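You operate a simulated robot arm through the tools that you are given. There is no shell and no other tool. Be economical: measure what you need, move in short steps, check, and stop when the job is done.

You are at the controls of a simulated robot arm. One attempt, no reset.

JOB
Swap the clamped profile for the brown one, clamped at 6 bar.
Fine: the brown short profile lies on the long tray and the white one goes there; lay the new one on the bed, lip to the fence; set the pressure dial before clamping.

The check looks at the end state, three seconds after you hand in, the way a careful person would. Anything else that was tipped, shoved, dropped, spilled or broken makes it a failure.

ROBOT AND FRAMES
A 7-joint arm with a two-finger parallel gripper, fixed in place. Base frame: the origin is at the foot of the arm, x ahead of it, y to its left, z up; the work surface is at about z = 844. Units: mm, degrees, N and s.
With the tool pointing down near the work surface it reaches from about 300 to 700 mm from the base axis. Its first joint turns from -66.0 to 66.0 degrees. Payload 1.57 kg.
The tool frame sits at the grasp point between the pads (the TCP): z along the fingers, y along the line on which they close. The tips reach 30 mm beyond it. The gripper opens to 110 mm. The fingers are 24 mm wide and 12 mm thick; the gripper's body (48 by 112 mm) begins 78 mm behind the TCP.
Orientation is told as [roll, pitch, yaw] about the base's x, y, z axes, in that order, counted from this pose: with the fingers straight down and closing along the base's y, the tool's x points along the base's -x, its y along +y and its z along -z.

CONTROLS
- The arm moves only by the tool servo_tool. Its argument "targets" is a list of rows, each a list of 7 numbers: the turn, a rotation vector about the tool's x, y, z in degrees, then the shift along the tool's x, y, z in mm, then the finger opening in mm, from 0 to 110. In form: [[rx, ry, rz, x, y, z, hand], ...]. A call has 1 to 8 rows; each row shifts and turns the commanded pose from where the row before left it, along the tool's axes as they then stand. A row lasts 0.2 s, in which the tool goes at most 50 mm and 8.6 degrees; a call with a longer step from one row to the next is refused whole, and so is a gripper value outside its range. A pose out of reach is approached as far as the arm can. The call stops where the force on the tool passes 40 N (or 10 N more than at its start, if that is more) or the arm is blocked; 0.2 s more then pass. Each finger travels about 108 mm/s and halts on what it meets, pressing with about 36 N; the grip force reading is that of the motor and also rises with nothing between the fingers. The clock runs only during rows and for 0.2 s after the last one: add rows that do not move to give the fingers time. The reply holds the time, the measured pose of the TCP, the force on the tool along the base axes, the opening and the grip force, in the units named above and with some noise, and new pictures: "views" is both (left out), scene, wrist or none.
- Cameras (640 x 400 px; columns grow to the right, rows downward): "scene" is fixed at [160.8, -383.8, 1409.3]; the picture's right is [0.83, -0.56, 0.00], its down [-0.30, -0.44, -0.84] and it looks along [0.48, 0.70, -0.54] (base axes); focal length 297 px, centre (320, 200). "wrist" rides on the gripper at [-36, 0, -80] in the tool frame; the picture's right is [0.00, -1.00, 0.00], its down [0.97, 0.00, -0.24] and it looks along [0.24, 0.00, 0.97] (tool axes); focal length 218 px, centre (320, 200).
- probe_pixels(camera, pixels): for up to 12 pixels [column, row] of the newest picture of that camera ("zoom" is the newest enlarged one), the place [x, y, z] in the base frame of the surface seen there, good to about 2 mm. The clock stands still meanwhile.
- close_up(camera, box): a new picture of the part [left, top, right, bottom] of that camera's present view, enlarged. The clock stands still meanwhile.
- sign_off(): hands the job in; it is judged then, once.

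Keep the steps short. Do not move on a guess: measure, check each grasp and each placing, and mend mistakes. In all there are 80 turns and 170 pictures (those below and enlarged ones count). Leave the gripper open and the arm clear of the work at the hand-in unless told otherwise, and finish with a single line.

The tools are called after "Request:" by a JSON object that holds its "name" and its "arguments". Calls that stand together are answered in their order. servo_tool: Moves the arm, as the interface text tells. Its arguments: {"type":"object","properties":{"targets":{"type":"array","items":{"type":"array","items":{"type":"number"}}},"views":{"type":"string","enum":["both","scene","wrist","none"]}},"required":["targets"]} The other tools are called the same way: probe_pixels (camera, pixels) gives the place of the surface under pixels of a picture; close_up (camera, box) takes an enlarged picture of a part of a camera's view; sign_off () hands the job in.

At the start:

```text
time_s: 0.0
tcp_pos: [411.9, 87.9, 1245.4]
tcp_rot: [0.0, 0.0, 0.0]
contact_force: [-0.7, 0.1, -0.8]
width: 110.1
grip_force: 0.1
```

scene: 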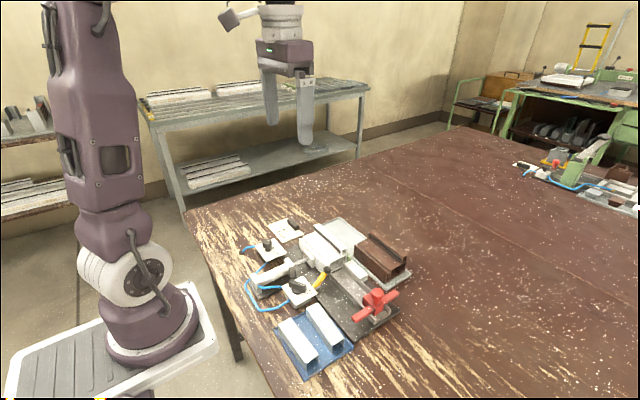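
wrist: 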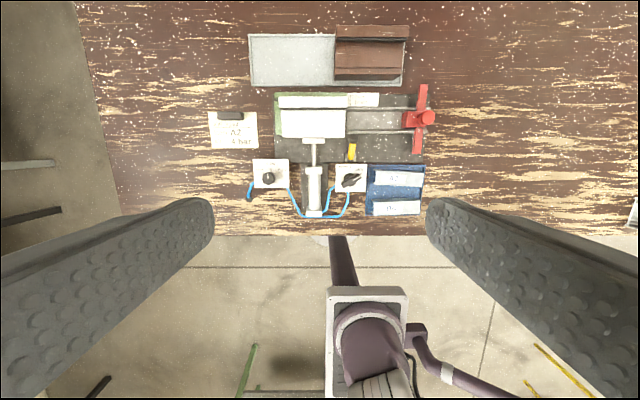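

I see the bench with the fixture at about (320,270) in the scene. I'll enlarge both views to identify the parts.

Request:
{"name": "close_up", "arguments": {"camera": "scene", "box": [230, 200, 430, 380]}}

Request:
{"name": "close_up", "arguments": {"camera": "wrist", "box": [200, 10, 450, 225]}}

```text
2.22 times, centred on (330, 290) of scene
```

zoom: 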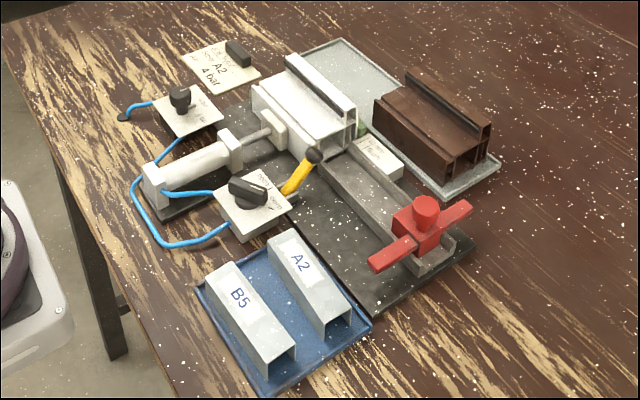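

```text
1.86 times, centred on (325, 118) of wrist
```

zoom: 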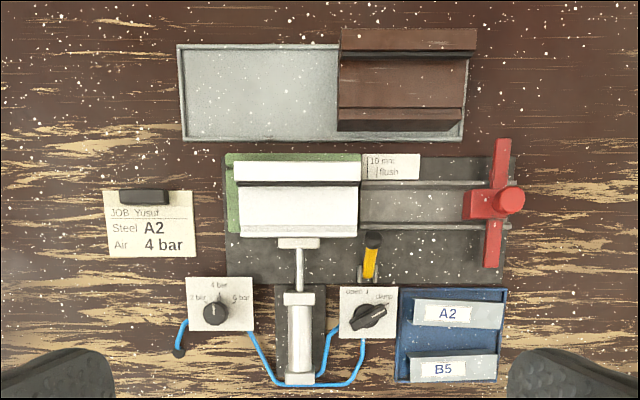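

The fixture has an air cylinder, a dial on the left, a valve on the right, a red stop and a yellow lever. I'll enlarge the details further.

Request:
{"name": "close_up", "arguments": {"camera": "wrist", "box": [240, 150, 380, 225]}}

Request:
{"name": "close_up", "arguments": {"camera": "wrist", "box": [330, 80, 450, 170]}}

Request:
{"name": "close_up", "arguments": {"camera": "scene", "box": [290, 210, 420, 330]}}

```text
4.57 times, centred on (310, 188) of wrist
```

zoom: 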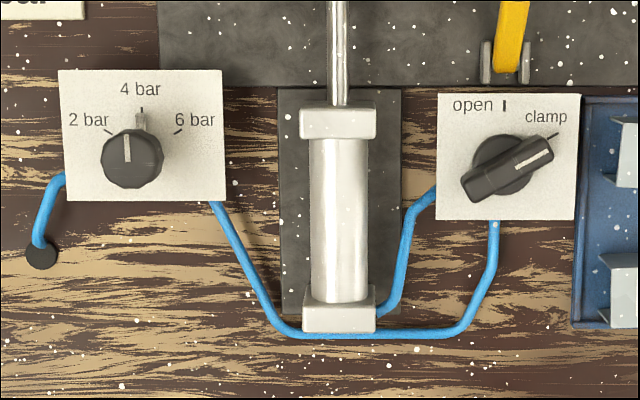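

```text
4.44 times, centred on (390, 125) of wrist
```

zoom: 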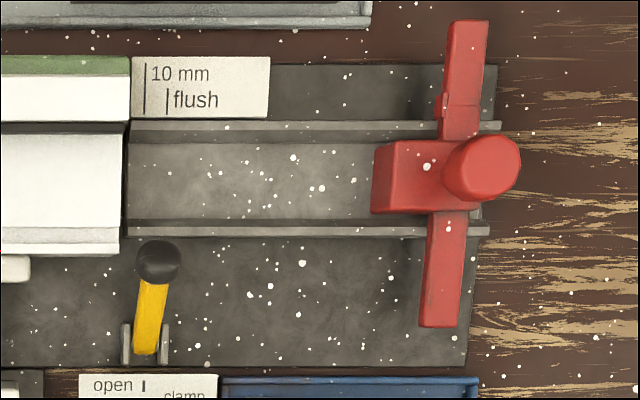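

```text
3.33 times, centred on (355, 270) of scene
```

zoom: 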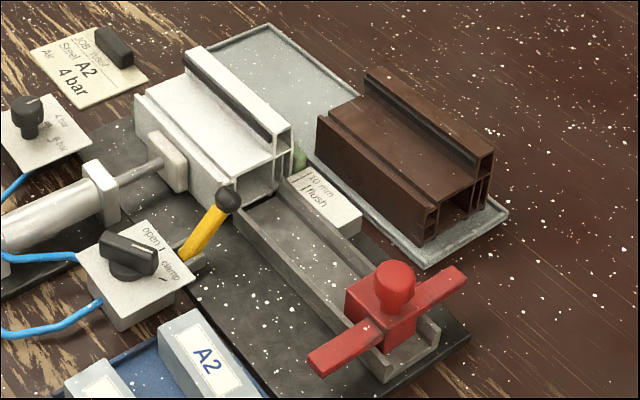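

Dial reads 4 bar, valve is on clamp. Now I measure key points: profiles, tray, fence, dial and valve.

Request:
{"name": "probe_pixels", "arguments": {"camera": "wrist", "pixels": [[285, 102], [343, 102], [285, 122], [340, 122], [285, 134], [340, 134], [312, 140], [313, 155], [277, 125], [310, 94], [370, 120], [360, 100]]}}

Request:
{"name": "probe_pixels", "arguments": {"camera": "wrist", "pixels": [[337, 32], [406, 32], [340, 50], [400, 50], [340, 75], [400, 75], [255, 40], [290, 60], [252, 84], [400, 84], [350, 70], [330, 60]]}}

Request:
{"name": "probe_pixels", "arguments": {"camera": "wrist", "pixels": [[268, 178], [268, 184], [256, 165], [283, 183], [350, 180], [345, 184], [358, 176], [340, 170], [362, 190], [351, 146], [351, 158], [423, 117]]}}

Request:
{"name": "close_up", "arguments": {"camera": "scene", "box": [240, 215, 330, 310]}}

```text
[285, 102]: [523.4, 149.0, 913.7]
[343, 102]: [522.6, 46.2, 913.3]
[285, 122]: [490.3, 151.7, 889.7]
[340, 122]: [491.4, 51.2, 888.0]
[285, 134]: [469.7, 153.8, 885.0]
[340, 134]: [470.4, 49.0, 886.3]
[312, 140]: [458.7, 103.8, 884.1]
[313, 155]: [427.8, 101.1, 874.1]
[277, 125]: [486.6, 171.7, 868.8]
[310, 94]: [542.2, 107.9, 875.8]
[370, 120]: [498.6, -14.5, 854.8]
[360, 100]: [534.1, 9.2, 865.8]
```

```text
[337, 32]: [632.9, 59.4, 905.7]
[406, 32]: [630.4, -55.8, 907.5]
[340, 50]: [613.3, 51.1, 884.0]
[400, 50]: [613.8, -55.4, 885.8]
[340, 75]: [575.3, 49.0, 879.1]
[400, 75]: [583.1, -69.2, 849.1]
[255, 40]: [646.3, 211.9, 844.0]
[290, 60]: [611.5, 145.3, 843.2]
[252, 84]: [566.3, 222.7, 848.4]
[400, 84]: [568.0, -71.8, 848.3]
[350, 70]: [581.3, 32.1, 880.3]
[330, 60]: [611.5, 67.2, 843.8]
```

```text
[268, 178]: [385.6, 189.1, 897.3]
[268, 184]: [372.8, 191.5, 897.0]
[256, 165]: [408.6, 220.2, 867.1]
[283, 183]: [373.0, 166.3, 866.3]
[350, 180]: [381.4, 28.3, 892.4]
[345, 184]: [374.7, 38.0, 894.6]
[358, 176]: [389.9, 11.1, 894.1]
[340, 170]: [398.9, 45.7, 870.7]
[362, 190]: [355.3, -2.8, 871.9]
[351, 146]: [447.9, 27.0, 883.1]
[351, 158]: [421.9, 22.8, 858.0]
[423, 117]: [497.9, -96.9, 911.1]
```

```text
4.21 times, centred on (285, 262) of scene
```

zoom: 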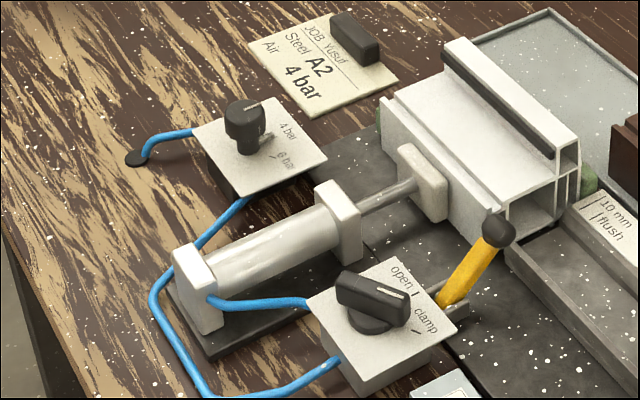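

White spans roughly x 458–533, y 45–160; brown lies with the same orientation. I'll first go above the valve (381, 27) for a closer look, at z ≈ 1045.

Request:
{"name": "servo_tool", "arguments": {"targets": [[0, 0, 0, 6, -12, 40, 60], [0, 0, 0, 6, -12, 40, 60], [0, 0, 0, 6, -12, 40, 60], [0, 0, 0, 6, -12, 40, 60], [0, 0, 0, 7, -13, 40, 60]]}}

```text
time_s: 1.2
tcp_pos: [383.7, 27.0, 1045.4]
tcp_rot: [-0.1, 0.0, 0.0]
contact_force: [-0.4, -0.7, 0.8]
width: 59.9
grip_force: 0.0
```

scene: 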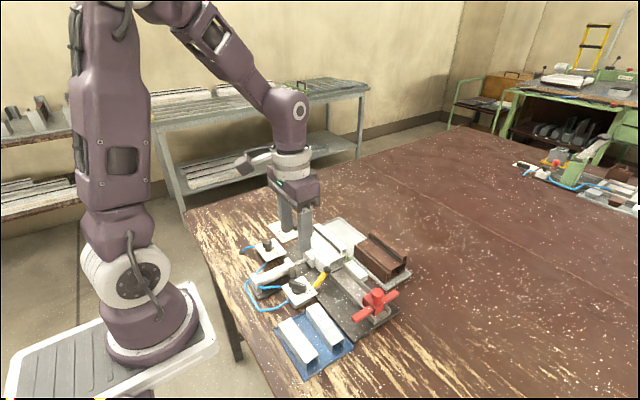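
wrist: 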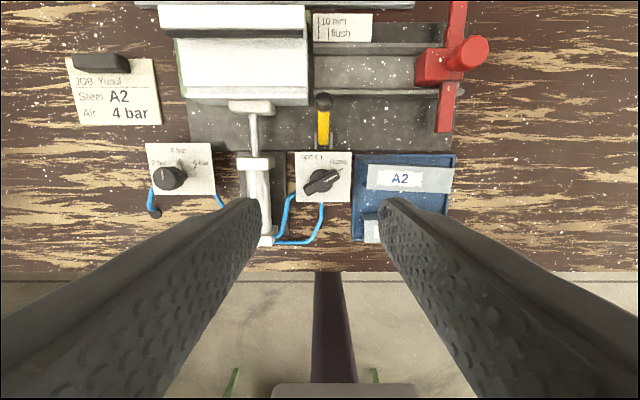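

Closer view: valve knob at (322,181), dial at (169,178). I'll enlarge it and probe the knob.

Request:
{"name": "close_up", "arguments": {"camera": "wrist", "box": [280, 80, 370, 210]}}

Request:
{"name": "probe_pixels", "arguments": {"camera": "wrist", "pixels": [[310, 188], [316, 184], [322, 181], [330, 177], [338, 172], [306, 191], [322, 200], [300, 155], [348, 155], [323, 101], [349, 200], [326, 155]]}}

Request:
{"name": "close_up", "arguments": {"camera": "wrist", "box": [140, 135, 220, 220]}}

Request:
{"name": "probe_pixels", "arguments": {"camera": "wrist", "pixels": [[169, 170], [169, 176], [165, 183], [173, 183], [182, 178], [155, 180], [180, 163], [148, 147], [207, 148], [210, 190], [200, 165], [160, 165]]}}

```text
3.08 times, centred on (325, 145) of wrist
```

zoom: 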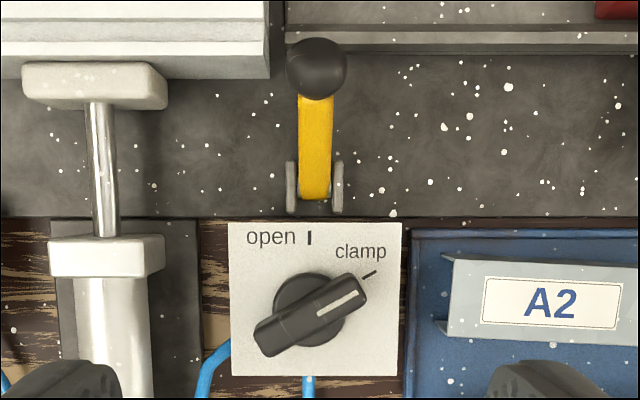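

```text
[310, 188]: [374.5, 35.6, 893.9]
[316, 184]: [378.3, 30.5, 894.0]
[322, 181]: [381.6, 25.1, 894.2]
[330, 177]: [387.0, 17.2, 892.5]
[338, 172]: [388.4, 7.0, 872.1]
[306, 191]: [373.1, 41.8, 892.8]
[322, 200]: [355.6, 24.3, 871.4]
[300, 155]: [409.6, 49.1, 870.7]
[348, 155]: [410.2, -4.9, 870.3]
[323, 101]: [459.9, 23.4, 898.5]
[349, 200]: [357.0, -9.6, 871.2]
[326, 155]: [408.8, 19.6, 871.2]
```

```text
4.71 times, centred on (180, 178) of wrist
```

zoom: 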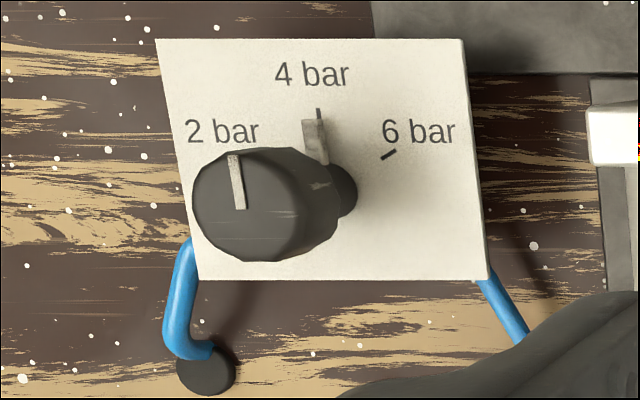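

```text
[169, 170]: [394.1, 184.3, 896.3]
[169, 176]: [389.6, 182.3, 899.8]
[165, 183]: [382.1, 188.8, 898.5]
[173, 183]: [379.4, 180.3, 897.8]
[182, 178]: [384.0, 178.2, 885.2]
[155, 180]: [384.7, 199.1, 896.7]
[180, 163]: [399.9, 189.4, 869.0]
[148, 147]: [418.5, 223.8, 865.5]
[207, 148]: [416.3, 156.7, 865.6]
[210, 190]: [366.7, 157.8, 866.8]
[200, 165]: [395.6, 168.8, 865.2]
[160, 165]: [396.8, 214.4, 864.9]
```

Valve knob centre ≈ (380.7, 25.5), top z 894, bar at about −60°. I turn the tool to match it, above the knob.

Request:
{"name": "servo_tool", "arguments": {"targets": [[0, 0, 0, 3, -1.5, 40, 40], [0, 0, 8.5, 0, 0, 0, 40], [0, 0, 8.5, 0, 0, 0, 40], [0, 0, 8.5, 0, 0, 0, 40], [0, 0, 8.5, 0, 0, 0, 40], [0, 0, 8.5, 0, 0, 0, 40], [0, 0, 8.5, 0, 0, 0, 40], [0, 0, 8.5, 0, 0, 0, 40]], "views": "wrist"}}

```text
time_s: 3.0
tcp_pos: [379.5, 24.4, 1004.7]
tcp_rot: [0.0, 0.0, -59.6]
contact_force: [0.0, -0.3, -0.8]
width: 40.0
grip_force: 0.0
```

wrist: 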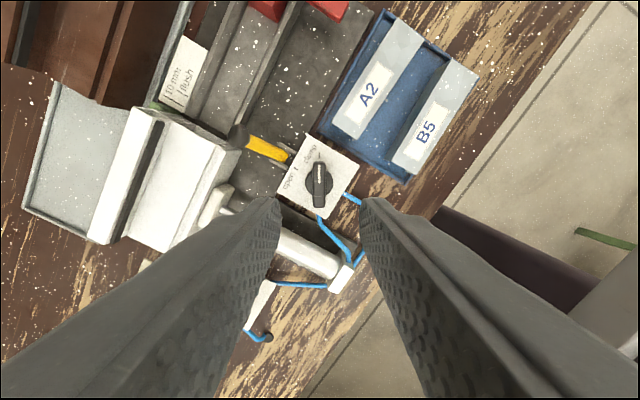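

The bar lies straight between the fingers at (319,183). Descending to z ≈ 907 with the fingers open at 40.

Request:
{"name": "servo_tool", "arguments": {"targets": [[0, 0, 0, 0, 0, 40, 40], [0, 0, 0, 0, 0, 40, 40], [0, 0, 0, 0, 0, 17, 40]]}}

```text
time_s: 3.8
tcp_pos: [379.9, 24.6, 906.9]
tcp_rot: [0.0, 0.0, -59.5]
contact_force: [0.4, 0.4, 0.6]
width: 39.9
grip_force: 0.1
```

scene: 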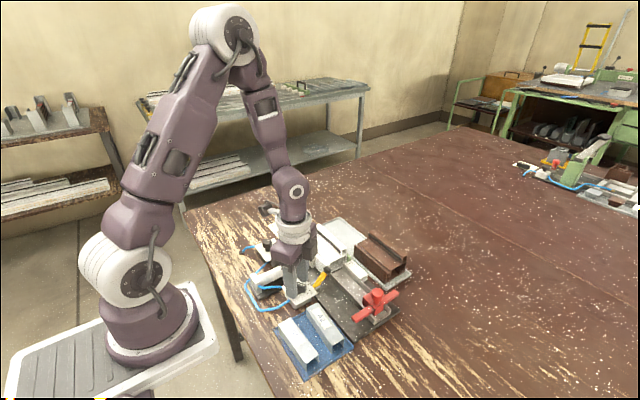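
wrist: 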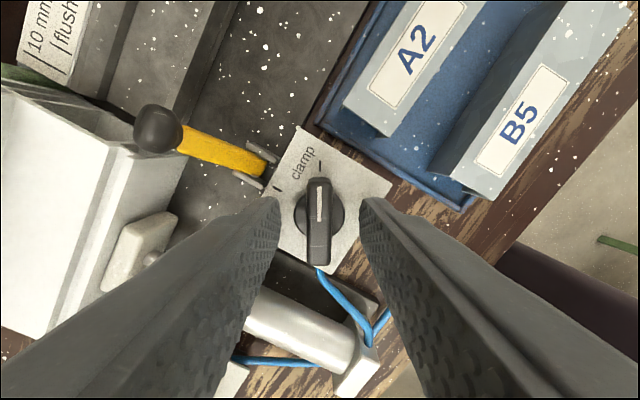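

Clear of surroundings. Closing the fingers on the bar.

Request:
{"name": "servo_tool", "arguments": {"targets": [[0, 0, 0, 0, 0, 0, 0], [0, 0, 0, 0, 0, 0, 0], [0, 0, 0, 0, 0, 0, 0]], "views": "wrist"}}

```text
time_s: 4.6
tcp_pos: [380.5, 25.2, 909.0]
tcp_rot: [0.1, 0.0, -59.6]
contact_force: [2.9, 2.1, 14.2]
width: 11.6
grip_force: 28.8
```

wrist: 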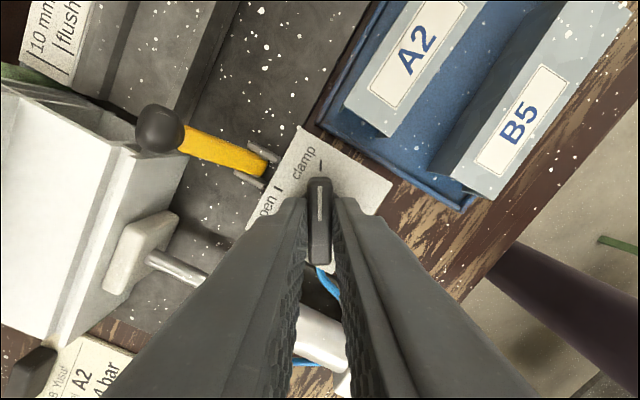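

Grip holds the bar at 11.6 mm, with some upward push from the knob's disc. I lift 2 mm and turn 60° towards open.

Request:
{"name": "servo_tool", "arguments": {"targets": [[0, 0, 0, 0, 0, -2, 0], [0, 0, -8.5, 0, 0, 0, 0], [0, 0, -8.5, 0, 0, 0, 0], [0, 0, -8.5, 0, 0, 0, 0], [0, 0, -8.5, 0, 0, 0, 0], [0, 0, -8.5, 0, 0, 0, 0], [0, 0, -8.5, 0, 0, 0, 0], [0, 0, -8.5, 0, 0, 0, 0]]}}

```text
time_s: 6.4
tcp_pos: [379.2, 25.4, 910.9]
tcp_rot: [0.0, 0.0, 0.1]
contact_force: [14.2, -10.8, -5.4]
width: 11.7
grip_force: 28.9
```

scene: 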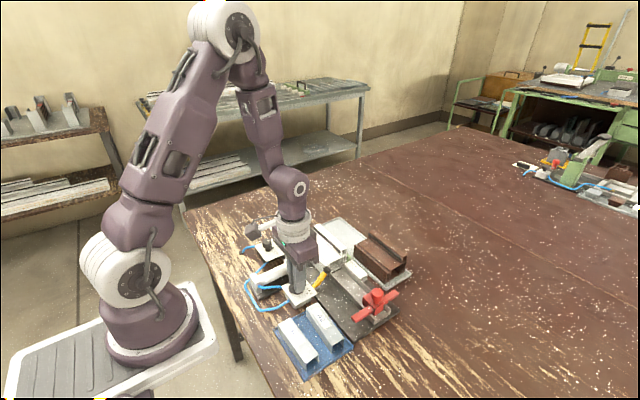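
wrist: 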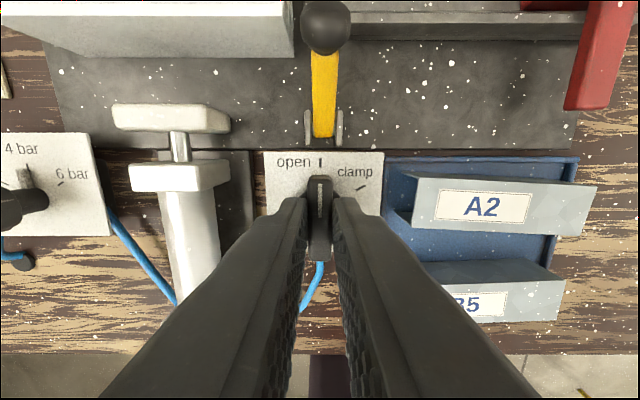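

Knob points to "open" and the piston has retracted. I release and rise.

Request:
{"name": "servo_tool", "arguments": {"targets": [[0, 0, 0, 0, 0, 0, 40], [0, 0, 0, 0, 0, 0, 40], [0, 0, 0, 0, 0, -45, 40], [0, 0, 0, 0, 0, -45, 40], [0, 0, 0, -3, 45, 0, 50], [0, 0, 0, -3, 45, 0, 50], [0, 0, 0, 0, 45, 0, 50], [0, 0, 0, 0, 28, 0, 50]]}}

```text
time_s: 8.2
tcp_pos: [383.4, 188.9, 1001.0]
tcp_rot: [0.0, 0.0, 0.1]
contact_force: [0.4, -0.5, 0.3]
width: 50.0
grip_force: 0.1
```

scene: 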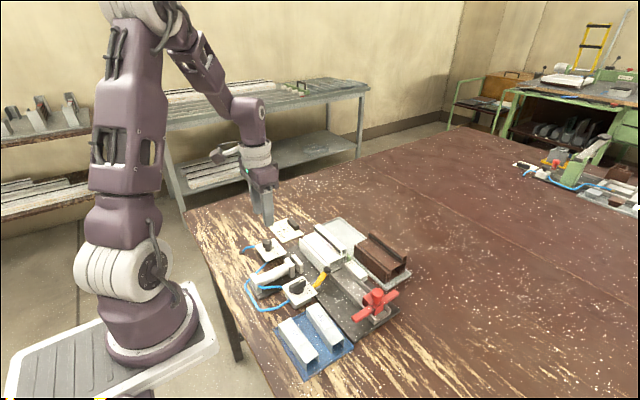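
wrist: 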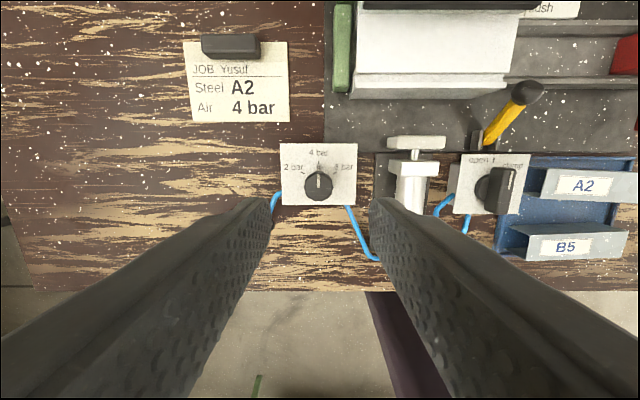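

Dial now in front at (318,184). Enlarging to centre on it.

Request:
{"name": "close_up", "arguments": {"camera": "wrist", "box": [275, 140, 365, 210]}}

Request:
{"name": "probe_pixels", "arguments": {"camera": "wrist", "pixels": [[318, 186], [307, 186], [329, 186], [318, 175], [318, 196], [284, 147], [354, 147], [356, 203], [318, 166]]}}

```text
5.71 times, centred on (320, 175) of wrist
```

zoom: 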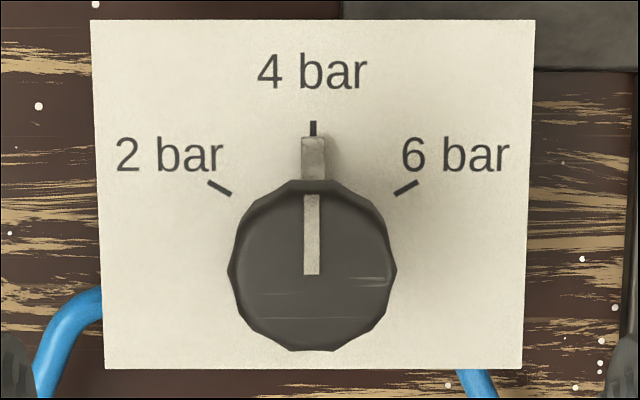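

```text
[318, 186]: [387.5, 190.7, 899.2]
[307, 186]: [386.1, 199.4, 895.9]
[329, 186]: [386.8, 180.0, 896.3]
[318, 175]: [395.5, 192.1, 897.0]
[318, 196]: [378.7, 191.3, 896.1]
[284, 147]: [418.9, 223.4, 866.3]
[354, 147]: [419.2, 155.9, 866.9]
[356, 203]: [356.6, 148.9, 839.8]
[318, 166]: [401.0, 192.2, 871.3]
```

Dial centre ≈ (387, 190.7), 60° per step. Centring and descending to z ≈ 908.

Request:
{"name": "servo_tool", "arguments": {"targets": [[0, 0, 0, -3.6, 1.7, 20, 50], [0, 0, 0, 0, 0, 45, 50], [0, 0, 0, 0, 0, 27, 50], [0, 0, 0, 0, 0, 0, 0], [0, 0, 0, 0, 0, 0, 0], [0, 0, 0, 0, 0, 0, 0]]}}

```text
time_s: 9.6
tcp_pos: [388.4, 189.0, 908.5]
tcp_rot: [0.1, 0.0, 0.1]
contact_force: [-1.5, 23.5, -8.0]
width: 25.3
grip_force: 36.4
```

scene: 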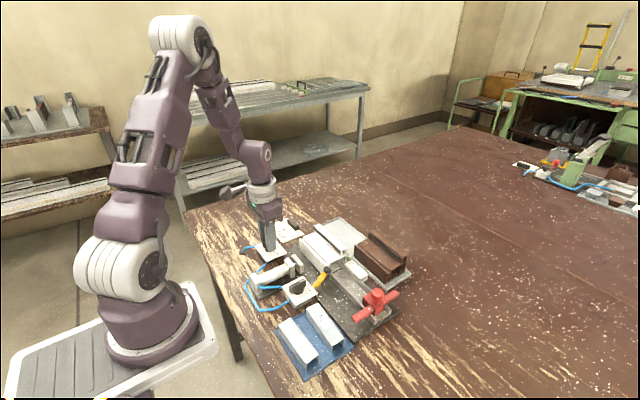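
wrist: 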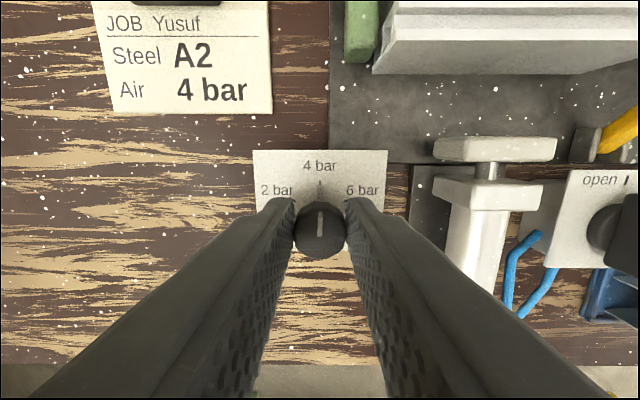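

Gripped at 25 mm; a sideways 23 N shows I'm ~1.5 mm off in y. Easing that, then turning 60° clockwise.

Request:
{"name": "servo_tool", "arguments": {"targets": [[0, 0, 0, 0, -1.5, 0, 0], [0, 0, 8.57, 0, 0, 0, 0], [0, 0, 8.57, 0, 0, 0, 0], [0, 0, 8.57, 0, 0, 0, 0], [0, 0, 8.57, 0, 0, 0, 0], [0, 0, 8.57, 0, 0, 0, 0], [0, 0, 8.57, 0, 0, 0, 0], [0, 0, 8.57, 0, 0, 0, 0]], "views": "wrist"}}

```text
time_s: 11.4
tcp_pos: [386.4, 186.1, 907.1]
tcp_rot: [-0.3, -0.1, -60.2]
contact_force: [-3.1, 0.1, 5.3]
width: 25.5
grip_force: 36.6
```

wrist: 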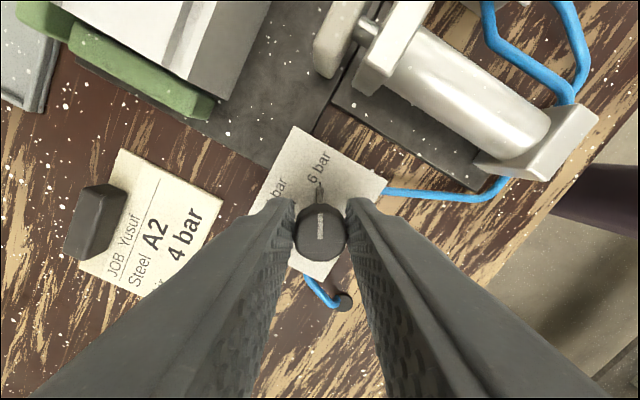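

Pointer appears at 6 bar. Release, rise and check.

Request:
{"name": "servo_tool", "arguments": {"targets": [[0, 0, 0, 0, 0, 0, 50], [0, 0, 0, 0, 0, 0, 50], [0, 0, 0, 0, 0, -45, 50], [0, 0, 0, 0, 0, -45, 50], [0, 0, 0, 0, 0, -30, 50]], "views": "wrist"}}

Request:
{"name": "close_up", "arguments": {"camera": "wrist", "box": [270, 130, 370, 220]}}

```text
time_s: 12.6
tcp_pos: [386.7, 187.9, 1028.3]
tcp_rot: [0.0, 0.1, -59.9]
contact_force: [0.3, -0.3, -0.7]
width: 49.8
grip_force: 0.0
```

wrist: 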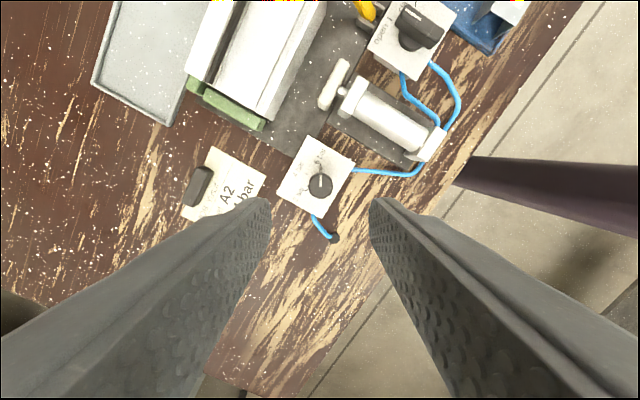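

```text
4.44 times, centred on (320, 175) of wrist
```

zoom: 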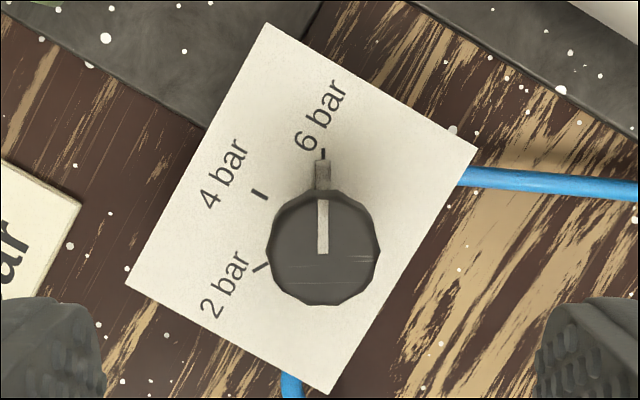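

Dial is at 6 bar. Now I turn to yaw −90 (fingers closing along x) and go above the white profile.

Request:
{"name": "servo_tool", "arguments": {"targets": [[0, 0, 7.5, 0, 0, -5, 110], [0, 0, 7.5, 0, 0, -5, 110], [0, 0, 7.5, 0, 0, -5, 110], [0, 0, 7.6, 0, 0, -5, 110], [0, 0, 0, -29, 36, 0, 110], [0, 0, 0, -29, 36, 0, 110], [0, 0, 0, -30, 36, 0, 110]]}}

```text
time_s: 14.2
tcp_pos: [493.8, 100.6, 1047.6]
tcp_rot: [0.0, 0.0, -90.0]
contact_force: [0.0, -1.3, 0.2]
width: 110.1
grip_force: 0.1
```

scene: 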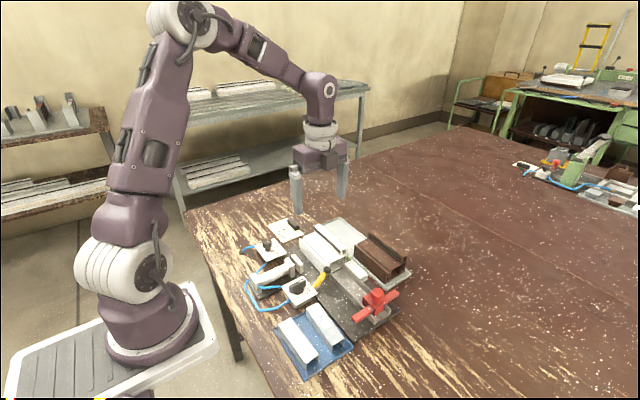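
wrist: 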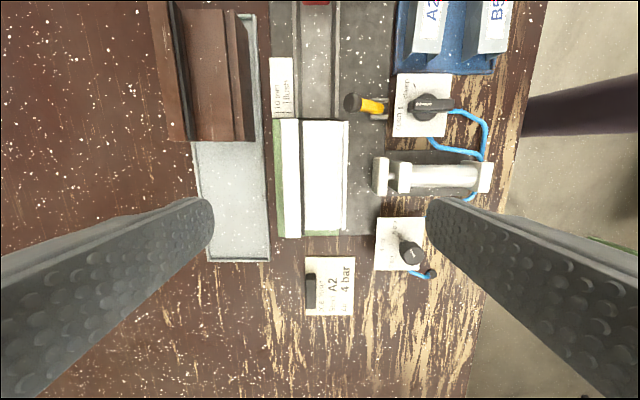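

White profile at (315,178), brown at (215,75). Enlarging both.

Request:
{"name": "close_up", "arguments": {"camera": "wrist", "box": [255, 95, 415, 260]}}

Request:
{"name": "probe_pixels", "arguments": {"camera": "wrist", "pixels": [[278, 180], [283, 180], [290, 180], [297, 180], [301, 180], [308, 180], [330, 180], [341, 180], [346, 180], [352, 180], [280, 235], [310, 235]]}}

Request:
{"name": "probe_pixels", "arguments": {"camera": "wrist", "pixels": [[290, 122], [290, 236], [325, 122], [325, 236], [345, 125], [380, 163], [380, 188], [352, 103], [320, 90], [280, 90], [291, 70], [335, 60]]}}

Request:
{"name": "close_up", "arguments": {"camera": "wrist", "box": [150, 0, 290, 160]}}

```text
2.42 times, centred on (335, 178) of wrist
```

zoom: 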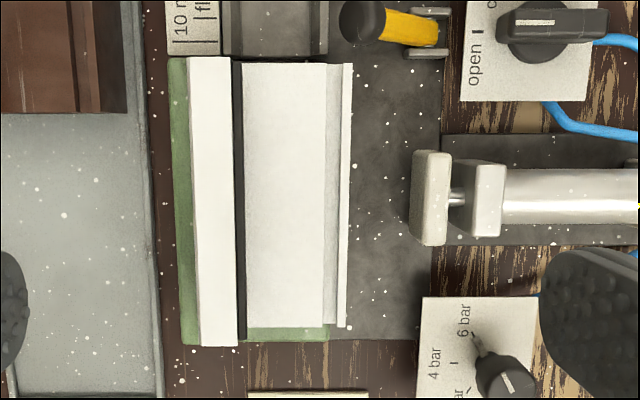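

```text
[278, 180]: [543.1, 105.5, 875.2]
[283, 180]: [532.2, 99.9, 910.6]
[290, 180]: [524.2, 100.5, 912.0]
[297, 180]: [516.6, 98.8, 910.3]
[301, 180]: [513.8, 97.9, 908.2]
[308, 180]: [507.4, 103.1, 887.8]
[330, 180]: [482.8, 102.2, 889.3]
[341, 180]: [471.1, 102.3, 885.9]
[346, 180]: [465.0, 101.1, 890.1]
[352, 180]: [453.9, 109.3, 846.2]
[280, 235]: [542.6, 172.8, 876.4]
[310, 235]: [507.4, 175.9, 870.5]
```

```text
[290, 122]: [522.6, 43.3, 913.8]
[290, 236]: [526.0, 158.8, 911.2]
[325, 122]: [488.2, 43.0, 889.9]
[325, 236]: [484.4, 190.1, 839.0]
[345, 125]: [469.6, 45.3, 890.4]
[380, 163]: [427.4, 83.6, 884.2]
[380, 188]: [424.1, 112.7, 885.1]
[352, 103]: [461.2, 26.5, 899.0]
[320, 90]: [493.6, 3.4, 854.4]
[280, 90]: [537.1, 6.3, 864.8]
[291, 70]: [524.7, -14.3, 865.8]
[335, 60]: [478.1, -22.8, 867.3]
```

```text
2.50 times, centred on (220, 80) of wrist
```

zoom: 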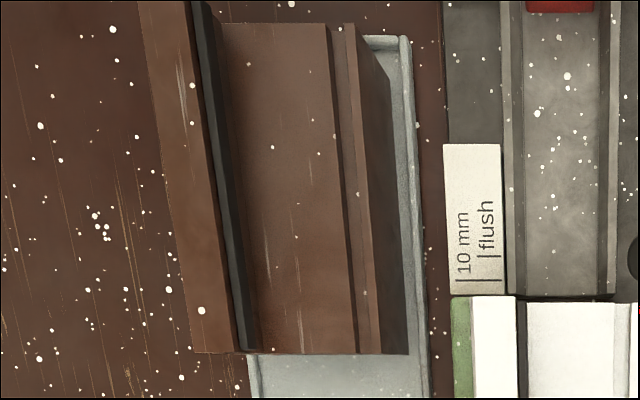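

White: front wall x≈464, ridge back x≈533, top 889/912; fence top z≈876 just behind. I grip across its width with tips just above the fence (TCP z≈909).

Request:
{"name": "servo_tool", "arguments": {"targets": [[0, 0, 0, 0, 4.5, 40, 86], [0, 0, 0, 0, 0, 45, 86], [0, 0, 0, 0, 0, 35, 86], [0, 0, 0, 0, 0, 18, 86]]}}

```text
time_s: 15.2
tcp_pos: [498.3, 99.9, 911.4]
tcp_rot: [0.1, -0.1, -90.1]
contact_force: [-0.5, 0.2, 0.3]
width: 85.7
grip_force: 0.0
```

scene: 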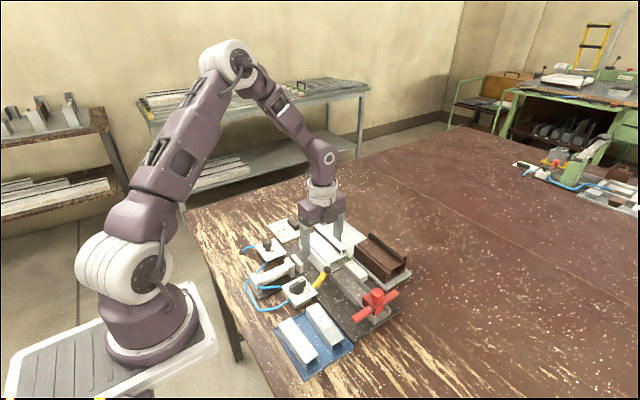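
wrist: 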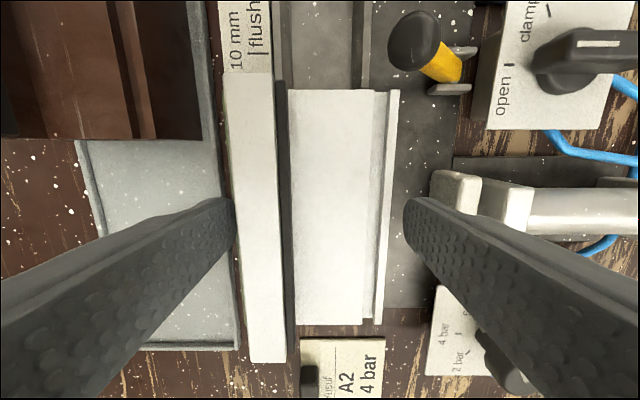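

Fingers straddle the profile. Down 2.5 mm more and close.

Request:
{"name": "servo_tool", "arguments": {"targets": [[0, 0, 0, 0, 0, 2.5, 86], [0, 0, 0, 0, 0, 0, 55], [0, 0, 0, 0, 0, 0, 55], [0, 0, 0, 0, 0, 0, 55]], "views": "wrist"}}

```text
time_s: 16.2
tcp_pos: [499.5, 98.7, 909.0]
tcp_rot: [-0.1, 0.0, -90.2]
contact_force: [1.5, 0.3, -0.1]
width: 69.6
grip_force: 36.1
```

wrist: 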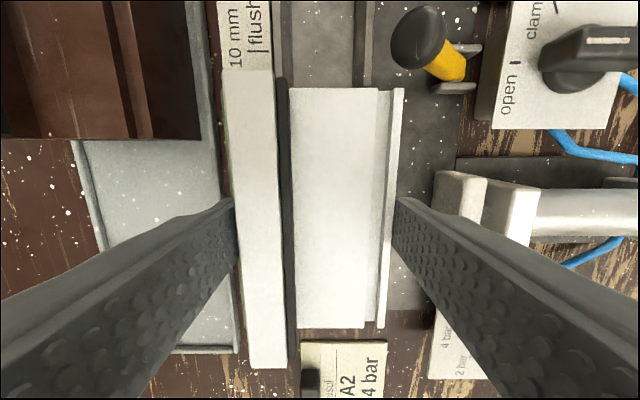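

Gripped at 69.6 mm. Test lift by 8 mm.

Request:
{"name": "servo_tool", "arguments": {"targets": [[0, 0, 0, 0, 0, -4, 50], [0, 0, 0, 0, 0, -4, 50], [0, 0, 0, 0, 0, 0, 50]]}}

Request:
{"name": "close_up", "arguments": {"camera": "scene", "box": [270, 190, 420, 310]}}

```text
time_s: 17.0
tcp_pos: [499.4, 99.4, 915.0]
tcp_rot: [0.0, 0.1, -90.0]
contact_force: [0.3, -0.7, -2.9]
width: 69.6
grip_force: 36.3
```

scene: 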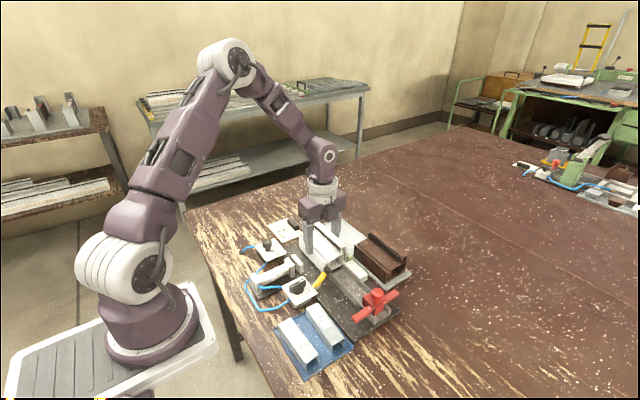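
wrist: 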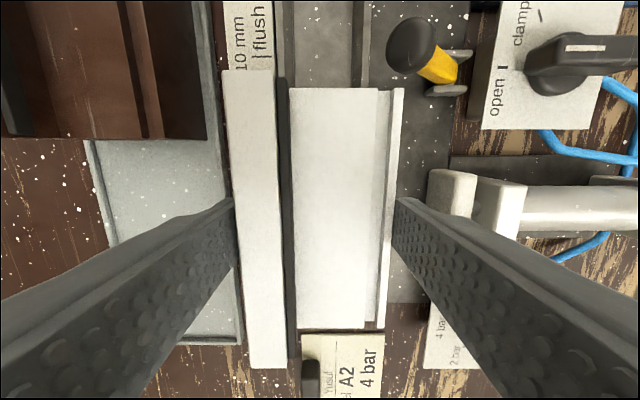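

```text
3.33 times, centred on (345, 250) of scene
```

zoom: 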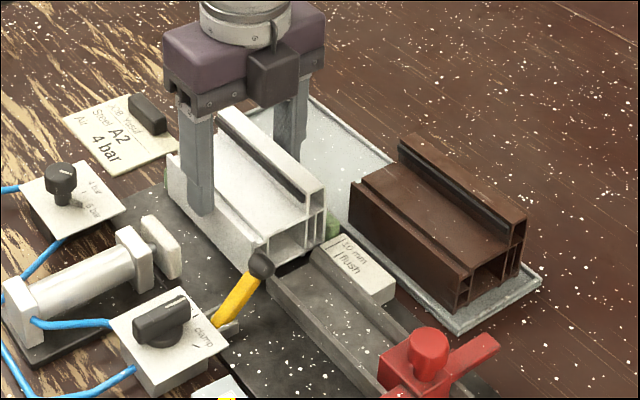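

It lifts level and firm. Raising to clear everything, then viewing the tray.

Request:
{"name": "servo_tool", "arguments": {"targets": [[0, 0, 0, 0, 0, -30, 50], [0, 0, 0, 0, 0, -30, 50], [0, 0, 0, 0, 0, -30, 50]]}}

Request:
{"name": "probe_pixels", "arguments": {"camera": "scene", "pixels": [[376, 234], [405, 262], [408, 272], [386, 287], [356, 262], [395, 280], [335, 222], [360, 238], [345, 225], [325, 225]]}}

Request:
{"name": "close_up", "arguments": {"camera": "scene", "box": [300, 190, 420, 310]}}

```text
time_s: 17.8
tcp_pos: [501.0, 100.2, 1007.5]
tcp_rot: [0.0, 0.0, -90.1]
contact_force: [-0.3, 0.4, -1.8]
width: 69.6
grip_force: 36.0
```

scene: 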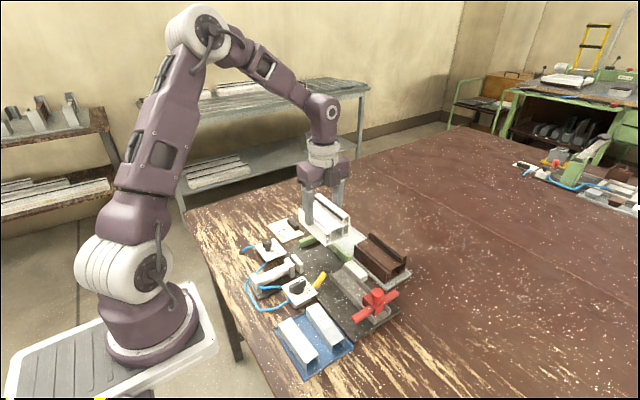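
wrist: 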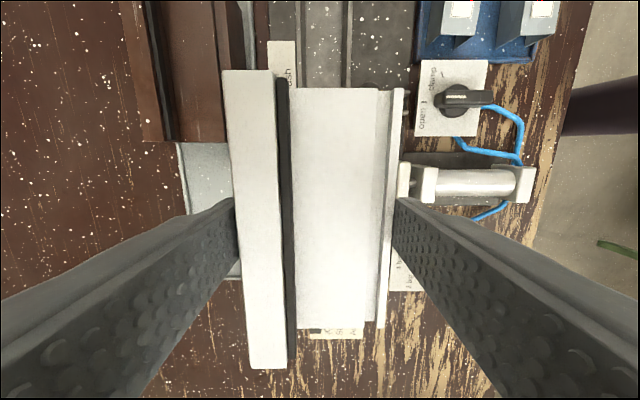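

```text
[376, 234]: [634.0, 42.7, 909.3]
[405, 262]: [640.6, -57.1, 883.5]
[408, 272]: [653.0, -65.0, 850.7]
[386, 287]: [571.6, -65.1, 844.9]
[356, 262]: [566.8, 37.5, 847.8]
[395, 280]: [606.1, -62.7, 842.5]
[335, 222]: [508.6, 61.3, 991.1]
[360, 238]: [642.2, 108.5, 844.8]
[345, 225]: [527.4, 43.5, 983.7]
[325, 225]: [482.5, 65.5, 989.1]
```

```text
3.33 times, centred on (360, 250) of scene
```

zoom: 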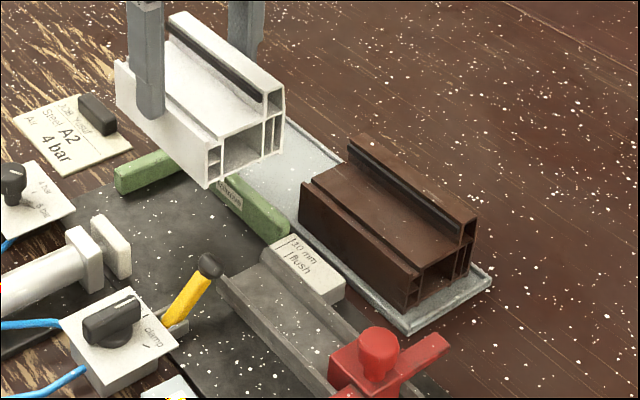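

Tray interior ≈ x 570–650, y up to ~220; brown ends at y≈59. Moving the white over the free half: target (610, 142).

Request:
{"name": "servo_tool", "arguments": {"targets": [[0, 0, 0, 14, 36, 0, 50], [0, 0, 0, 14, 36, 0, 50], [0, 0, 0, 14, 37, 0, 50], [0, 0, 0, 0, 0, 30, 50], [0, 0, 0, 0, 0, 30, 50], [0, 0, 0, 0, 0, 15, 50]]}}

Request:
{"name": "close_up", "arguments": {"camera": "scene", "box": [280, 180, 420, 300]}}

```text
time_s: 19.2
tcp_pos: [611.3, 141.6, 932.1]
tcp_rot: [-0.1, 0.1, -90.1]
contact_force: [0.2, 0.5, -1.3]
width: 69.6
grip_force: 35.8
```

scene: 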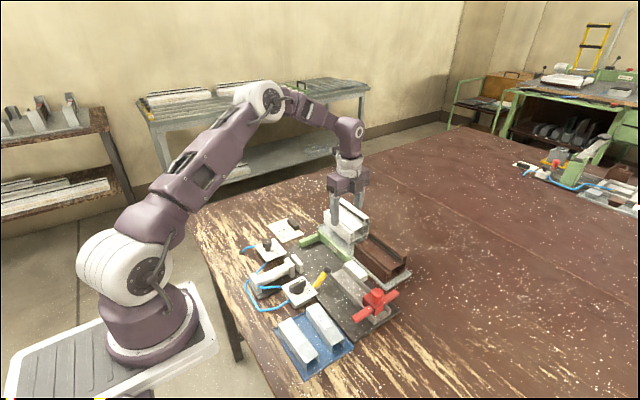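
wrist: 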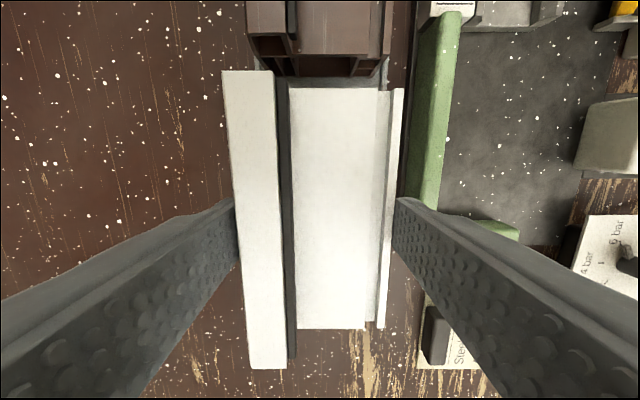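

```text
3.33 times, centred on (350, 240) of scene
```

zoom: 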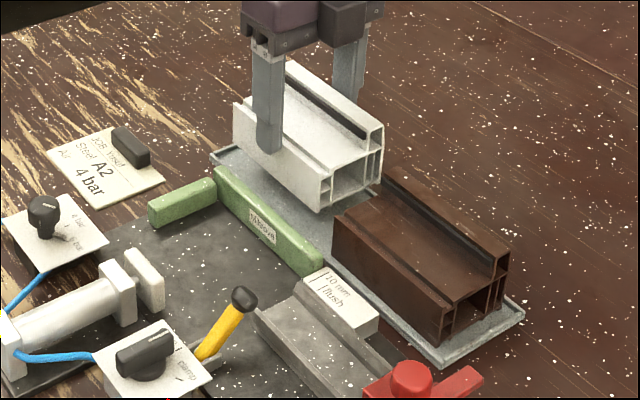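

Well aligned over the tray. Lowering in small steps to contact.

Request:
{"name": "servo_tool", "arguments": {"targets": [[0, 0, 0, 0, 0, 12, 50], [0, 0, 0, 0, 0, 8, 50], [0, 0, 0, 0, 0, 2, 50], [0, 0, 0, 0, 0, 2, 50], [0, 0, 0, 0, 0, 1, 50]]}}

```text
time_s: 20.4
tcp_pos: [609.0, 142.5, 906.1]
tcp_rot: [0.0, 0.0, -90.0]
contact_force: [0.3, 0.2, -0.8]
width: 69.7
grip_force: 36.1
```

scene: 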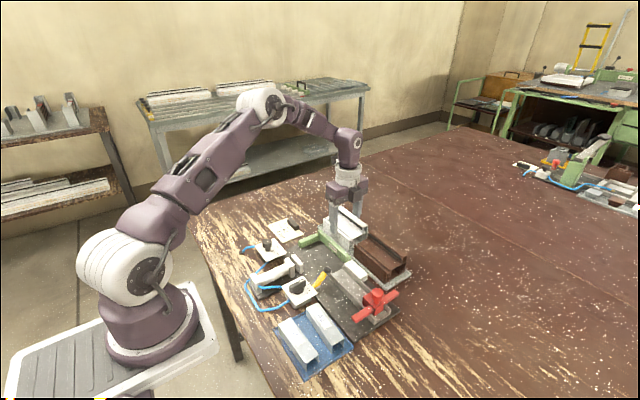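
wrist: 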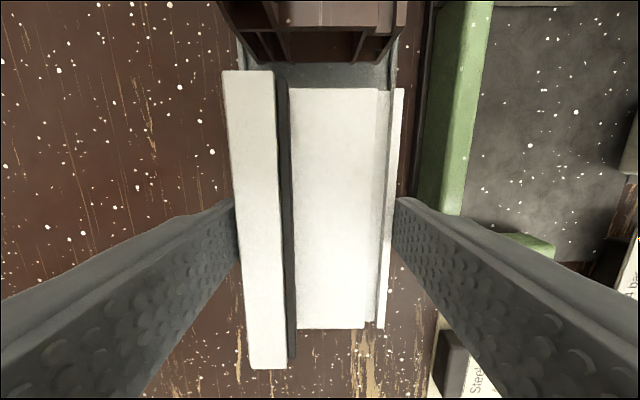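

No contact yet at 906. Continue in 1 mm steps.

Request:
{"name": "servo_tool", "arguments": {"targets": [[0, 0, 0, 0, 0, 1, 50], [0, 0, 0, 0, 0, 1, 50], [0, 0, 0, 0, 0, 1, 50]], "views": "scene"}}

Request:
{"name": "close_up", "arguments": {"camera": "scene", "box": [315, 190, 395, 270]}}

```text
time_s: 21.2
tcp_pos: [608.7, 142.4, 904.4]
tcp_rot: [0.1, 0.0, -90.2]
contact_force: [-3.8, 4.1, 20.1]
width: 69.6
grip_force: 36.1
```

scene: 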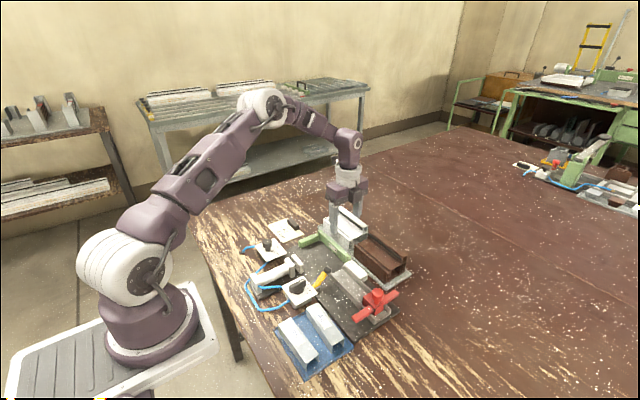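

```text
5.00 times, centred on (355, 230) of scene
```

zoom: 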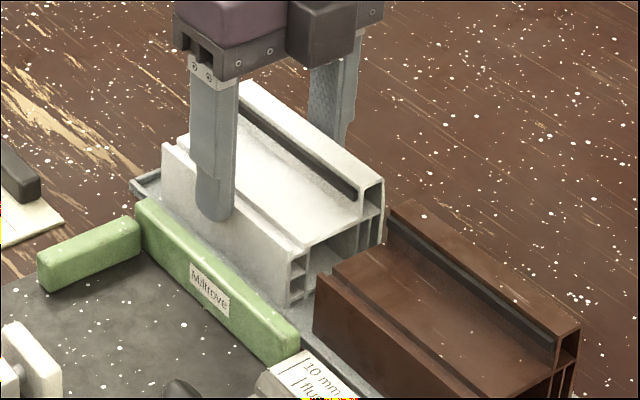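

Contact at 904.4 (20 N): white is on the tray floor. Ease up 0.7 mm, open to 82, rise.

Request:
{"name": "servo_tool", "arguments": {"targets": [[0, 0, 0, 0, 0, -0.8, 50], [0, 0, 0, 0, 0, 0, 80], [0, 0, 0, 0, 0, 0, 80], [0, 0, 0, 0, 0, -40, 80], [0, 0, 0, 0, 0, -45, 80], [0, 0, 0, 0, 0, -45, 80]]}}

Request:
{"name": "close_up", "arguments": {"camera": "scene", "box": [290, 190, 420, 300]}}

```text
time_s: 22.6
tcp_pos: [608.3, 144.0, 1033.5]
tcp_rot: [0.0, 0.0, -90.1]
contact_force: [0.9, -1.0, -0.1]
width: 80.4
grip_force: 0.1
```

scene: 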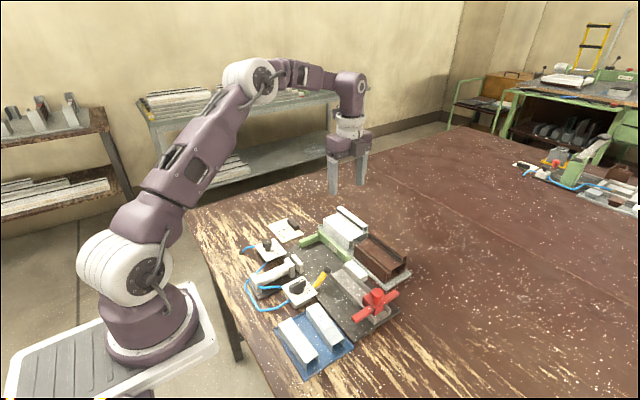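
wrist: 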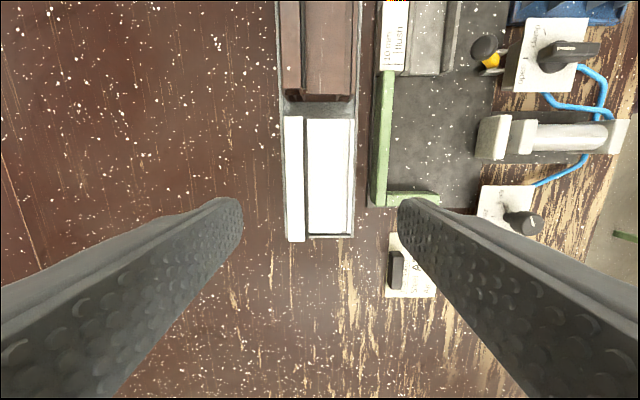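

```text
3.64 times, centred on (355, 245) of scene
```

zoom: 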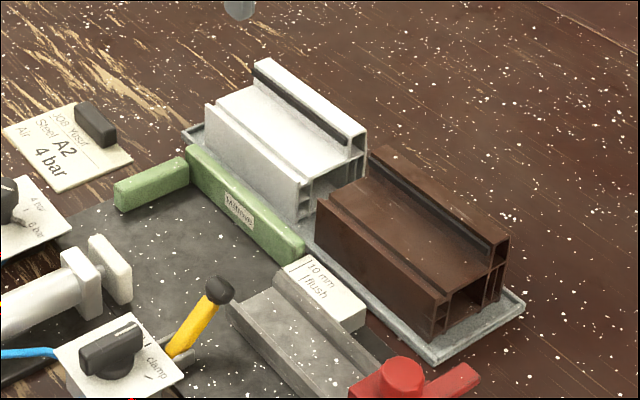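

White rests in the tray. Now over the brown profile at y≈0 for a look.

Request:
{"name": "servo_tool", "arguments": {"targets": [[0, 0, 0, -48, 0, 0, 100], [0, 0, 0, -48, 0, 0, 100], [0, 0, 0, -48, 0, 0, 100]], "views": "wrist"}}

Request:
{"name": "close_up", "arguments": {"camera": "wrist", "box": [240, 100, 400, 270]}}

Request:
{"name": "probe_pixels", "arguments": {"camera": "wrist", "pixels": [[286, 180], [290, 180], [300, 180], [308, 180], [320, 180], [335, 180], [345, 180], [352, 180], [356, 180], [320, 125], [320, 230], [295, 235]]}}

```text
time_s: 23.4
tcp_pos: [608.8, -0.6, 1034.6]
tcp_rot: [0.0, -0.1, -90.0]
contact_force: [-0.3, 0.3, 0.3]
width: 100.1
grip_force: 0.0
```

wrist: 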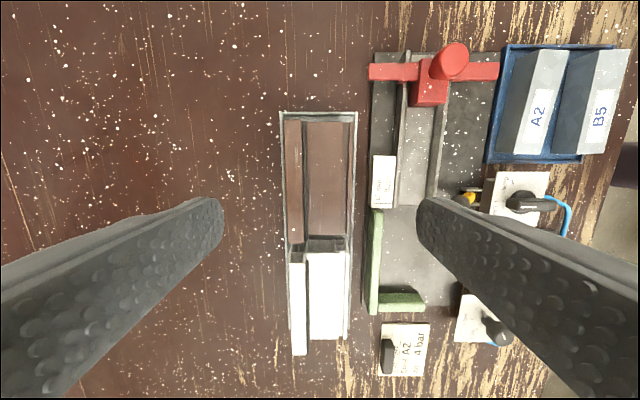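

```text
2.35 times, centred on (320, 185) of wrist
```

zoom: 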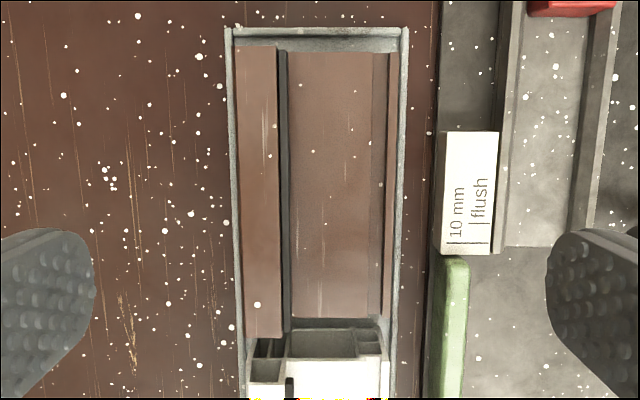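

```text
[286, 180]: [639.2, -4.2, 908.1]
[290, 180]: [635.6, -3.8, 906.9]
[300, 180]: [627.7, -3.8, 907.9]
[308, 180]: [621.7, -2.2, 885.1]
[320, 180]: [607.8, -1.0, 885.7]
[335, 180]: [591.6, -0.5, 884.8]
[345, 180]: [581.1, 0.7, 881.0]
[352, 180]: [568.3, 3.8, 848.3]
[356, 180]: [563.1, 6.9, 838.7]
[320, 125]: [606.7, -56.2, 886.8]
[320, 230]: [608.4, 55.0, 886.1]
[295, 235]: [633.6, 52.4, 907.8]
```

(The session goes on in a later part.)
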